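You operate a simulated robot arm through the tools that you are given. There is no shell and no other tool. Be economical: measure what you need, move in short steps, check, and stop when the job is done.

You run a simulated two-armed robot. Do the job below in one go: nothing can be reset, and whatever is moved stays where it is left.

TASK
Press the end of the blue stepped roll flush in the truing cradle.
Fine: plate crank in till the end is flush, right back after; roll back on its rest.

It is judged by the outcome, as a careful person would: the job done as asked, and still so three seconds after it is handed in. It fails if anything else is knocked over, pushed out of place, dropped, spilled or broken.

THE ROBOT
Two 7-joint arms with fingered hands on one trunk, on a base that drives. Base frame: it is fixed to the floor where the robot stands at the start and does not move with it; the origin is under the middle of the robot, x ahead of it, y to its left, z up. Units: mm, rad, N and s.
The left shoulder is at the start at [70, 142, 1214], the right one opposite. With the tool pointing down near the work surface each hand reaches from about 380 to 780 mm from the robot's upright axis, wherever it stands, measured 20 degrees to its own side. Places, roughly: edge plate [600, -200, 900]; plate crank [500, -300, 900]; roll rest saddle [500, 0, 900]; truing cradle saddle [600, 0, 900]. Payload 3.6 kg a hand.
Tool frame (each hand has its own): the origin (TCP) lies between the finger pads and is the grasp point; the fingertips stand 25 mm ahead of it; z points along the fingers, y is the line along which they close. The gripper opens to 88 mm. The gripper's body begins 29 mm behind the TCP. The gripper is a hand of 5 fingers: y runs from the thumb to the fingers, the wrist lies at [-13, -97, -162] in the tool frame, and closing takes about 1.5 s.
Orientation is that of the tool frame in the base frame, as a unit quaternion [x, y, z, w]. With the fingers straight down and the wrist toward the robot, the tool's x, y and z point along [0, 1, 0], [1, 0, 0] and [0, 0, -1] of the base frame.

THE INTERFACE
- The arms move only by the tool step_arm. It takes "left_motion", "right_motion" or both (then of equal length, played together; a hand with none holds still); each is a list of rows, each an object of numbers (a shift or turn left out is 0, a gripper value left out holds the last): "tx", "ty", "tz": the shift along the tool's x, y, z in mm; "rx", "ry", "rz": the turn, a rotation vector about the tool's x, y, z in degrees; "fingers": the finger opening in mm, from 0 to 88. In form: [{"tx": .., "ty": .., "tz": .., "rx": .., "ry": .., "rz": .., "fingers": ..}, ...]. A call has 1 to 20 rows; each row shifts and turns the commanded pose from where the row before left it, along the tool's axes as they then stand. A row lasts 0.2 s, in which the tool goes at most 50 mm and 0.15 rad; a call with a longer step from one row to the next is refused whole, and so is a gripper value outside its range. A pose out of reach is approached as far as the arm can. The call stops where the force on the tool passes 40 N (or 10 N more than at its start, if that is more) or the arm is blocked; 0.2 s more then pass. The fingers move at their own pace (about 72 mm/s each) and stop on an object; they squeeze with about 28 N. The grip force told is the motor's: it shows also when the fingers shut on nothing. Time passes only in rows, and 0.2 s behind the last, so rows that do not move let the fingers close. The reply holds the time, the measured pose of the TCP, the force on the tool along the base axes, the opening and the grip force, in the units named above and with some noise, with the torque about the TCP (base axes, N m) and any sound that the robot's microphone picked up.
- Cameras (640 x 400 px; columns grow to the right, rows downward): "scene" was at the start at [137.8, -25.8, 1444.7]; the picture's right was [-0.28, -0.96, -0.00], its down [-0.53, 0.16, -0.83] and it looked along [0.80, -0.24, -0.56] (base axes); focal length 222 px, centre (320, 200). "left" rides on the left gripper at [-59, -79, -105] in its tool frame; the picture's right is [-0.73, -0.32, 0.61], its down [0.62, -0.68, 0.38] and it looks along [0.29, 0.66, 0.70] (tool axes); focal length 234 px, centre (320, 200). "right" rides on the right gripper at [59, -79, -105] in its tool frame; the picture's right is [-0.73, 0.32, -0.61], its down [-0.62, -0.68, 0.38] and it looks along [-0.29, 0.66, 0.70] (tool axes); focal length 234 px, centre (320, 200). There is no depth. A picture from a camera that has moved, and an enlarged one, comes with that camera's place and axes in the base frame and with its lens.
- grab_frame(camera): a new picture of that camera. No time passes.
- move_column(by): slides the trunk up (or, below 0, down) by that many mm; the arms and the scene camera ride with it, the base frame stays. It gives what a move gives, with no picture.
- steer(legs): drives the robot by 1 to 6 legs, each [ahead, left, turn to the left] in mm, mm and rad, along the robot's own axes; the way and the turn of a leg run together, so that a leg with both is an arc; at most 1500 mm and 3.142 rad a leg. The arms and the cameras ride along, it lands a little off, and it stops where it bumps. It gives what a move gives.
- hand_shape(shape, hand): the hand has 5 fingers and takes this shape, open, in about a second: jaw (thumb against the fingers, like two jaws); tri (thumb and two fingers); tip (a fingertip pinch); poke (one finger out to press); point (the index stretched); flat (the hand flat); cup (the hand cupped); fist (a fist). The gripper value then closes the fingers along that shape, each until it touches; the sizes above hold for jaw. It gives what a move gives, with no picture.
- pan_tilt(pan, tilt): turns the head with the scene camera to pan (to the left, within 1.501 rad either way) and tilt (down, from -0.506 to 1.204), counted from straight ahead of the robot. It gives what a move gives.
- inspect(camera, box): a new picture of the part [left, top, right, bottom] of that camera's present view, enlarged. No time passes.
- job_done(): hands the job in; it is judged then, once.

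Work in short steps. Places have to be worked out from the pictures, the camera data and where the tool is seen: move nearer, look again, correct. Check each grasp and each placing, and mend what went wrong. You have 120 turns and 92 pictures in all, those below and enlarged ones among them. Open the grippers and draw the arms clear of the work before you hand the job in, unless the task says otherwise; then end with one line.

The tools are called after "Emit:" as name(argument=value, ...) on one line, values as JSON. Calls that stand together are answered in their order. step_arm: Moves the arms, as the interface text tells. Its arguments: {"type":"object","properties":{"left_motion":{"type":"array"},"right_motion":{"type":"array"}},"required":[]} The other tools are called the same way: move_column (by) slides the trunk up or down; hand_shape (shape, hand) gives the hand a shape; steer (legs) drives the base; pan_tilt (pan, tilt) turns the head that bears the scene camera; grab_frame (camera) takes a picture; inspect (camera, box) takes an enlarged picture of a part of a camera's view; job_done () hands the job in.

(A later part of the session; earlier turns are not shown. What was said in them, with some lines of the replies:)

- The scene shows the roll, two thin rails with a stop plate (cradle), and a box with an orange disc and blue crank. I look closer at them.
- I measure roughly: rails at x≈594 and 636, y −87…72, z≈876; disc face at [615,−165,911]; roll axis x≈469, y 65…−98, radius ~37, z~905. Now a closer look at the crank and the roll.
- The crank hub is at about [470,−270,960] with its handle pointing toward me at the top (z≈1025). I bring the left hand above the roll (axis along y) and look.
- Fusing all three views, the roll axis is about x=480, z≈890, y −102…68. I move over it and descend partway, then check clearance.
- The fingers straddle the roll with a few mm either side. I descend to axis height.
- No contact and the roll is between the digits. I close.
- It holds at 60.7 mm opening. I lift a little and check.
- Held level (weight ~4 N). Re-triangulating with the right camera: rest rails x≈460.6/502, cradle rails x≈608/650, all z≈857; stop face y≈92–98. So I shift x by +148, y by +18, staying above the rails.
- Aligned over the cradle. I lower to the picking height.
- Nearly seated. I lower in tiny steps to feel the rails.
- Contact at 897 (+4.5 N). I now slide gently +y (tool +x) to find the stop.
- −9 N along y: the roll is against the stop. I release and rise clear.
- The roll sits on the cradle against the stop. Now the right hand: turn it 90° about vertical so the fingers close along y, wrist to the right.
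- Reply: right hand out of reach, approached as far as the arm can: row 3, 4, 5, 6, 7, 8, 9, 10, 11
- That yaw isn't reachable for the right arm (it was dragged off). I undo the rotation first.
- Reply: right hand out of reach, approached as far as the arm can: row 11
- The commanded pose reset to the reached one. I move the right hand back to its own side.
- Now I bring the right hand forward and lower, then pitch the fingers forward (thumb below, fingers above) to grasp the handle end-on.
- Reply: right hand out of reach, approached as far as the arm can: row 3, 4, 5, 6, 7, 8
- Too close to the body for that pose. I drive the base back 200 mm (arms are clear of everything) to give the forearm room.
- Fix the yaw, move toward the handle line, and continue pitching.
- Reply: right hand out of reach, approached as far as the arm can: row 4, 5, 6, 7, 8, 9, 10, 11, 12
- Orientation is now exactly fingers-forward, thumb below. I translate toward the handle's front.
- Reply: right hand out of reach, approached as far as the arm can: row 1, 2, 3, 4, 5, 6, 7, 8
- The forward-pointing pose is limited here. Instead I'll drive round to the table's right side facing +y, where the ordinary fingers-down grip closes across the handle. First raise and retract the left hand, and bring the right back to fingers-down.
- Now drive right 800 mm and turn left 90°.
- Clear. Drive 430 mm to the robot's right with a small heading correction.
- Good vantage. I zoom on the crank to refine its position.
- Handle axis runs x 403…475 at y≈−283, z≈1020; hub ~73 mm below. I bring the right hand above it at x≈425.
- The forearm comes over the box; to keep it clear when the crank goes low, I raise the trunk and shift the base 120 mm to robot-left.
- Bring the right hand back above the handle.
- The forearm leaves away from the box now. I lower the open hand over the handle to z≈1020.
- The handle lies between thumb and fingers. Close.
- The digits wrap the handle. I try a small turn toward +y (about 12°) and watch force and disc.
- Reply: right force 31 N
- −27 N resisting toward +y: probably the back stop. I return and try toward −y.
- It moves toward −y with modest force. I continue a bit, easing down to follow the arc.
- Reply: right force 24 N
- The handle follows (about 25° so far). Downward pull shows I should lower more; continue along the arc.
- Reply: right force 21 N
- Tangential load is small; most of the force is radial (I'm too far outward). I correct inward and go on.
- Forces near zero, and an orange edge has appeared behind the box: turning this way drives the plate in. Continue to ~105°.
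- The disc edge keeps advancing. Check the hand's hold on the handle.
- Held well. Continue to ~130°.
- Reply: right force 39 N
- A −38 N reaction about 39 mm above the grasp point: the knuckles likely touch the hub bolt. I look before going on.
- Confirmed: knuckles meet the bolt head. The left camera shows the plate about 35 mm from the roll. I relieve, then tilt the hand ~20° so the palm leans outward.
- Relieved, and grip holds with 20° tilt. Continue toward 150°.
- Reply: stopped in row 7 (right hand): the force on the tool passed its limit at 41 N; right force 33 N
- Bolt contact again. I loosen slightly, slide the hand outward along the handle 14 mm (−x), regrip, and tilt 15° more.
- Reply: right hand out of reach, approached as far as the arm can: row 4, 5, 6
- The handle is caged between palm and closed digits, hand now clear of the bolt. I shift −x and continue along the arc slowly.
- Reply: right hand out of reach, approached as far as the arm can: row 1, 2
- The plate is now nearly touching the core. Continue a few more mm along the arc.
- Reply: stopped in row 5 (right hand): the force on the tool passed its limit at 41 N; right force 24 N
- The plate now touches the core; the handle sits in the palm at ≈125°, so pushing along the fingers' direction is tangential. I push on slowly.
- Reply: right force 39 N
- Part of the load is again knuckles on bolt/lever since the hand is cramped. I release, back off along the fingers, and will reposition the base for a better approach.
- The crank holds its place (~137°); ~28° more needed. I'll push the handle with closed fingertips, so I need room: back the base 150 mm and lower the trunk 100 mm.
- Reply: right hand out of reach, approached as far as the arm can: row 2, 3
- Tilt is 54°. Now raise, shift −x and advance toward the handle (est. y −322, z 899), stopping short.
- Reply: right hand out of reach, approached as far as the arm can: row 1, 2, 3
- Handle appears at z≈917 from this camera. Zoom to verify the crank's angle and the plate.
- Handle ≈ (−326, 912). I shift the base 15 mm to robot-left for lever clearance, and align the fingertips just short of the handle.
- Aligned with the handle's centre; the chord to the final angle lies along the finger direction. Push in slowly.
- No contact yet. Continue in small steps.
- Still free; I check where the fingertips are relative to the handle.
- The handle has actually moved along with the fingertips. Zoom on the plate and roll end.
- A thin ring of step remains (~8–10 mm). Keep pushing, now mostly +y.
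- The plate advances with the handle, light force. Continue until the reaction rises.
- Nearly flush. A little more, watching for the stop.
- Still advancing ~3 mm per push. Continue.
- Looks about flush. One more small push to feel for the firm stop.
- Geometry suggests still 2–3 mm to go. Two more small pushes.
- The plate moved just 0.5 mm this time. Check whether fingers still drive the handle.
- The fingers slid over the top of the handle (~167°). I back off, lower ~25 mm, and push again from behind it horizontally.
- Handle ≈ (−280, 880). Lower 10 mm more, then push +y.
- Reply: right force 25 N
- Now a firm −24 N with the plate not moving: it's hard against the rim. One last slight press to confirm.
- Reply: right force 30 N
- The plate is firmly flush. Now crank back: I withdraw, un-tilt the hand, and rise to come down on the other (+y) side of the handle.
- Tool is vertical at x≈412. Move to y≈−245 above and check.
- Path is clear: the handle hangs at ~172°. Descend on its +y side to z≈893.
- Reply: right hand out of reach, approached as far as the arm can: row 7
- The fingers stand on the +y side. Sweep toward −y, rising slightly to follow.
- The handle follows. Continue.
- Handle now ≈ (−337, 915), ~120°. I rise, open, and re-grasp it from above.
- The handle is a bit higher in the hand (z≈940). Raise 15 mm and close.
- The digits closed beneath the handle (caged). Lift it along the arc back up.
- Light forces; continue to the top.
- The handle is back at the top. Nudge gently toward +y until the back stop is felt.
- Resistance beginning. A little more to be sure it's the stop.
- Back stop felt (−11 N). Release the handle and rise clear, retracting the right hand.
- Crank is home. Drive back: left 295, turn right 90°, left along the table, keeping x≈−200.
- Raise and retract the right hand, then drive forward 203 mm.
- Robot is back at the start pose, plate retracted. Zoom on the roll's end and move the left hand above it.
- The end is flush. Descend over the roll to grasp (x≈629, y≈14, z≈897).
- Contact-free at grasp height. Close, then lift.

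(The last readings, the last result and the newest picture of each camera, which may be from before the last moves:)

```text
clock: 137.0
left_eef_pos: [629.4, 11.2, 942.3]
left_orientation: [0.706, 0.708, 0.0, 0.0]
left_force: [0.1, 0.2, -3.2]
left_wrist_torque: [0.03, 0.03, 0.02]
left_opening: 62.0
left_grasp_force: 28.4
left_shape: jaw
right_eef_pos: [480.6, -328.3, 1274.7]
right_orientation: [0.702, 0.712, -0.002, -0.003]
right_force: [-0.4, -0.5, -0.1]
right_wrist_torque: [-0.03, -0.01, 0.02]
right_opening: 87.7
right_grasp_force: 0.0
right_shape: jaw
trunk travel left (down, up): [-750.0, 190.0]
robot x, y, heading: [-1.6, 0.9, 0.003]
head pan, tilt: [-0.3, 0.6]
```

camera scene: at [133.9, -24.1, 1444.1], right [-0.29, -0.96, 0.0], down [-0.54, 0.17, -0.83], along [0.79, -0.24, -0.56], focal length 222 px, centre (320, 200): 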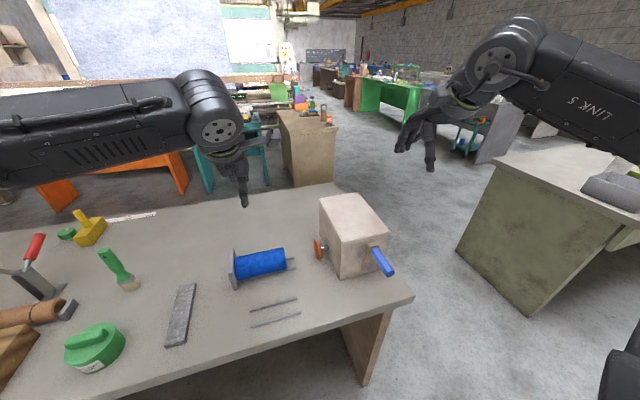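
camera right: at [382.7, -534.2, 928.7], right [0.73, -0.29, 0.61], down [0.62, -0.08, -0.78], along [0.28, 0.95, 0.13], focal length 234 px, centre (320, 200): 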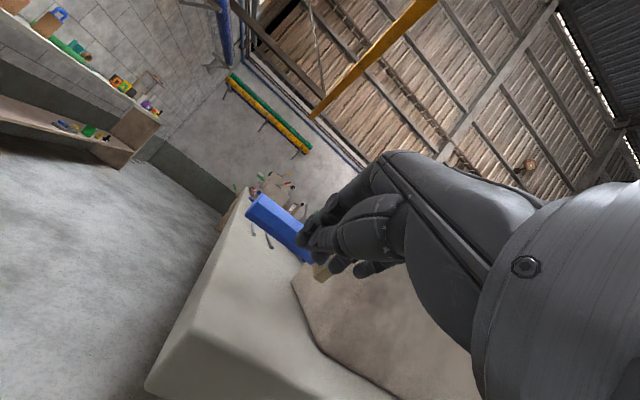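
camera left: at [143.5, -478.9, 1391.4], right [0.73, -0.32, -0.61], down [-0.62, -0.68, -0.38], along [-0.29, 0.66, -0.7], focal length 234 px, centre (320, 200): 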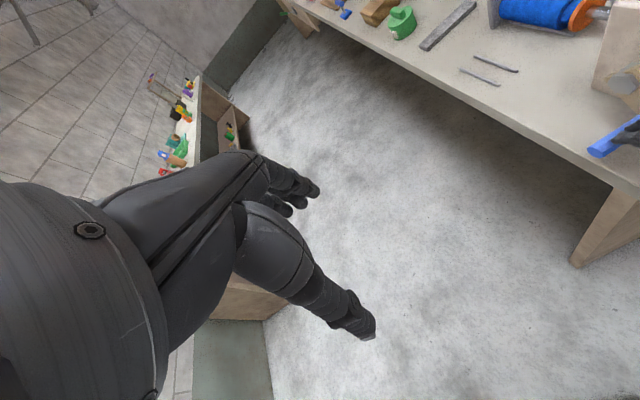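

Held. Carry to above the rest: x −148, y −21.

Emit:
step_arm(left_motion=[{"ty": -30, "tx": -5}, {"ty": -30, "tx": -5}, {"ty": -30, "tx": -5}, {"ty": -30, "tx": -4}, {"ty": -28, "tx": -2}, {"tz": 14}, {"tz": 10}, {}])

Emit:
inspect(camera="scene", box=[210, 220, 330, 340])

```text
clock: 138.8
left_eef_pos: [481.3, -9.7, 918.7]
left_orientation: [0.705, 0.709, 0.0, 0.001]
left_force: [-0.1, 0.9, -3.0]
left_wrist_torque: [0.03, -0.04, 0.01]
left_opening: 61.7
left_grasp_force: 27.8
left_shape: jaw
right_eef_pos: [481.3, -329.1, 1274.9]
right_orientation: [0.702, 0.712, -0.001, -0.004]
right_force: [-0.7, -0.3, 0.0]
right_wrist_torque: [-0.03, -0.01, -0.03]
right_opening: 87.9
right_grasp_force: 0.1
right_shape: jaw
trunk travel left (down, up): [-750.0, 190.0]
robot x, y, heading: [-3.0, 0.7, -0.004]
head pan, tilt: [-0.3, 0.6]
```

```text
3.33 times, centred on (270, 280) of scene
camera zoom: at [136.2, -24.3, 1443.8], right [-0.29, -0.96, 0.0], down [-0.54, 0.17, -0.82], along [0.79, -0.24, -0.57], focal length 739 px, centre (487, -67)
```

zoom: 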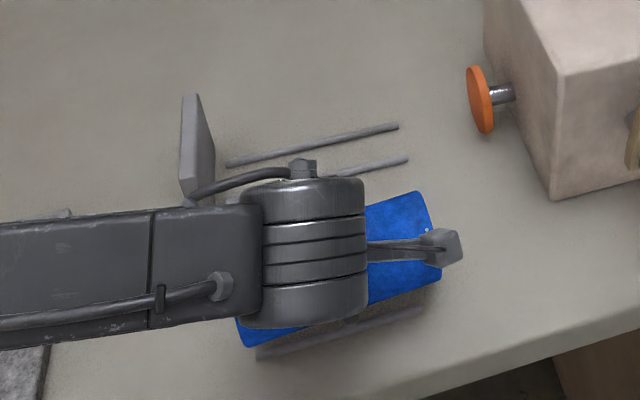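

Over the rest rails. Lower in small steps to feel contact.

Emit:
step_arm(left_motion=[{"tz": 8}, {"tz": 6}, {"tz": 4}, {"tz": 3}, {}])

```text
clock: 140.0
left_eef_pos: [480.5, -10.7, 897.5]
left_orientation: [0.705, 0.709, 0.001, 0.002]
left_force: [1.7, -0.4, 4.3]
left_wrist_torque: [0.1, -0.03, -0.11]
left_opening: 61.7
left_grasp_force: 28.8
left_shape: jaw
right_eef_pos: [480.1, -329.4, 1273.5]
right_orientation: [0.702, 0.712, -0.002, -0.004]
right_force: [0.2, 0.6, -0.5]
right_wrist_torque: [0.02, 0.02, 0.01]
right_opening: 88.0
right_grasp_force: 0.1
right_shape: jaw
trunk travel left (down, up): [-750.0, 190.0]
robot x, y, heading: [-1.7, 2.3, 0.009]
head pan, tilt: [-0.3, 0.6]
```

Seated (+4 N at 897). Release and rise clear, then draw back.

Emit:
step_arm(left_motion=[{"fingers": 88}, {}, {}, {}, {"tz": -10}, {"tz": -20}, {"tz": -35}, {"tz": -40}, {"tz": -40}, {"tz": -40}, {"tz": -40}, {"tx": 40}, {"tx": 40}, {"tx": 40}, {}])

Emit:
inspect(camera="scene", box=[200, 190, 420, 340])

```text
clock: 143.2
left_eef_pos: [482.0, 109.5, 1122.8]
left_orientation: [0.706, 0.708, 0.0, 0.001]
left_force: [0.9, 0.5, -0.7]
left_wrist_torque: [-0.03, -0.03, 0.0]
left_opening: 87.5
left_grasp_force: 0.0
left_shape: jaw
right_eef_pos: [481.5, -330.5, 1275.1]
right_orientation: [0.702, 0.712, -0.001, -0.003]
right_force: [0.2, -1.0, 0.1]
right_wrist_torque: [0.01, -0.01, -0.01]
right_opening: 87.7
right_grasp_force: 0.0
right_shape: jaw
trunk travel left (down, up): [-750.0, 190.0]
robot x, y, heading: [-2.1, -0.5, 0.003]
head pan, tilt: [-0.3, 0.6]
```

```text
2.67 times, centred on (310, 265) of scene
camera zoom: at [136.4, -24.7, 1443.8], right [-0.29, -0.96, 0.0], down [-0.54, 0.17, -0.82], along [0.79, -0.24, -0.57], focal length 592 px, centre (347, 27)
```

zoom: 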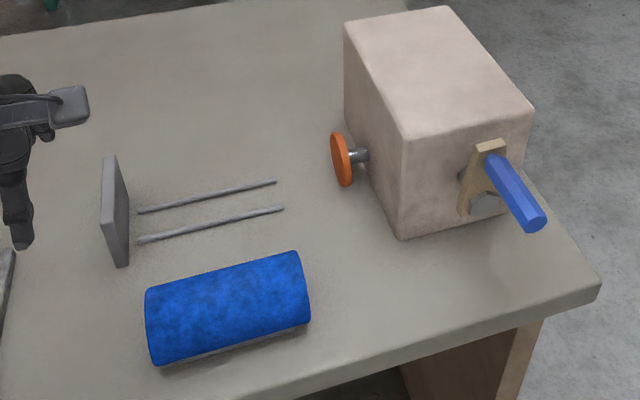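

Roll rests level, crank home. A last look at the end face with the right camera.

Emit:
inspect(camera="right", box=[0, 60, 160, 220])

```text
2.50 times, centred on (80, 140) of right
camera zoom: at [402.1, -271.3, 1380.8], right [0.34, -0.72, 0.6], down [-0.68, -0.63, -0.38], along [0.66, -0.28, -0.7], focal length 585 px, centre (920, 350)
```

zoom: 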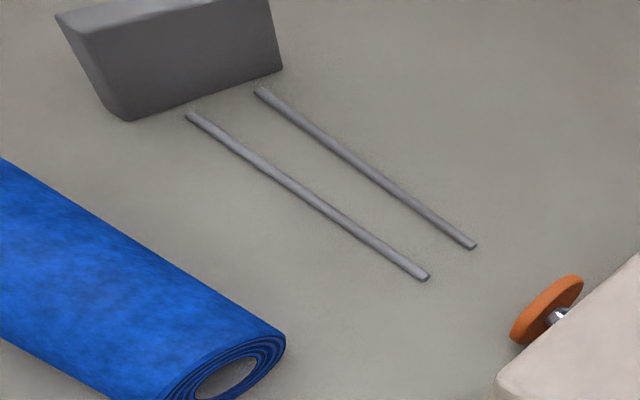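

The end is flush, the roll is on its rest, the plate is back, and both hands are open and clear. I hand the job in.

Emit:
job_done()

```text
The job is handed in.
```

The blue roll's end was pressed flush in the truing cradle, the plate was cranked right back to its stop, and the roll is back on its rest, with both hands open and clear.
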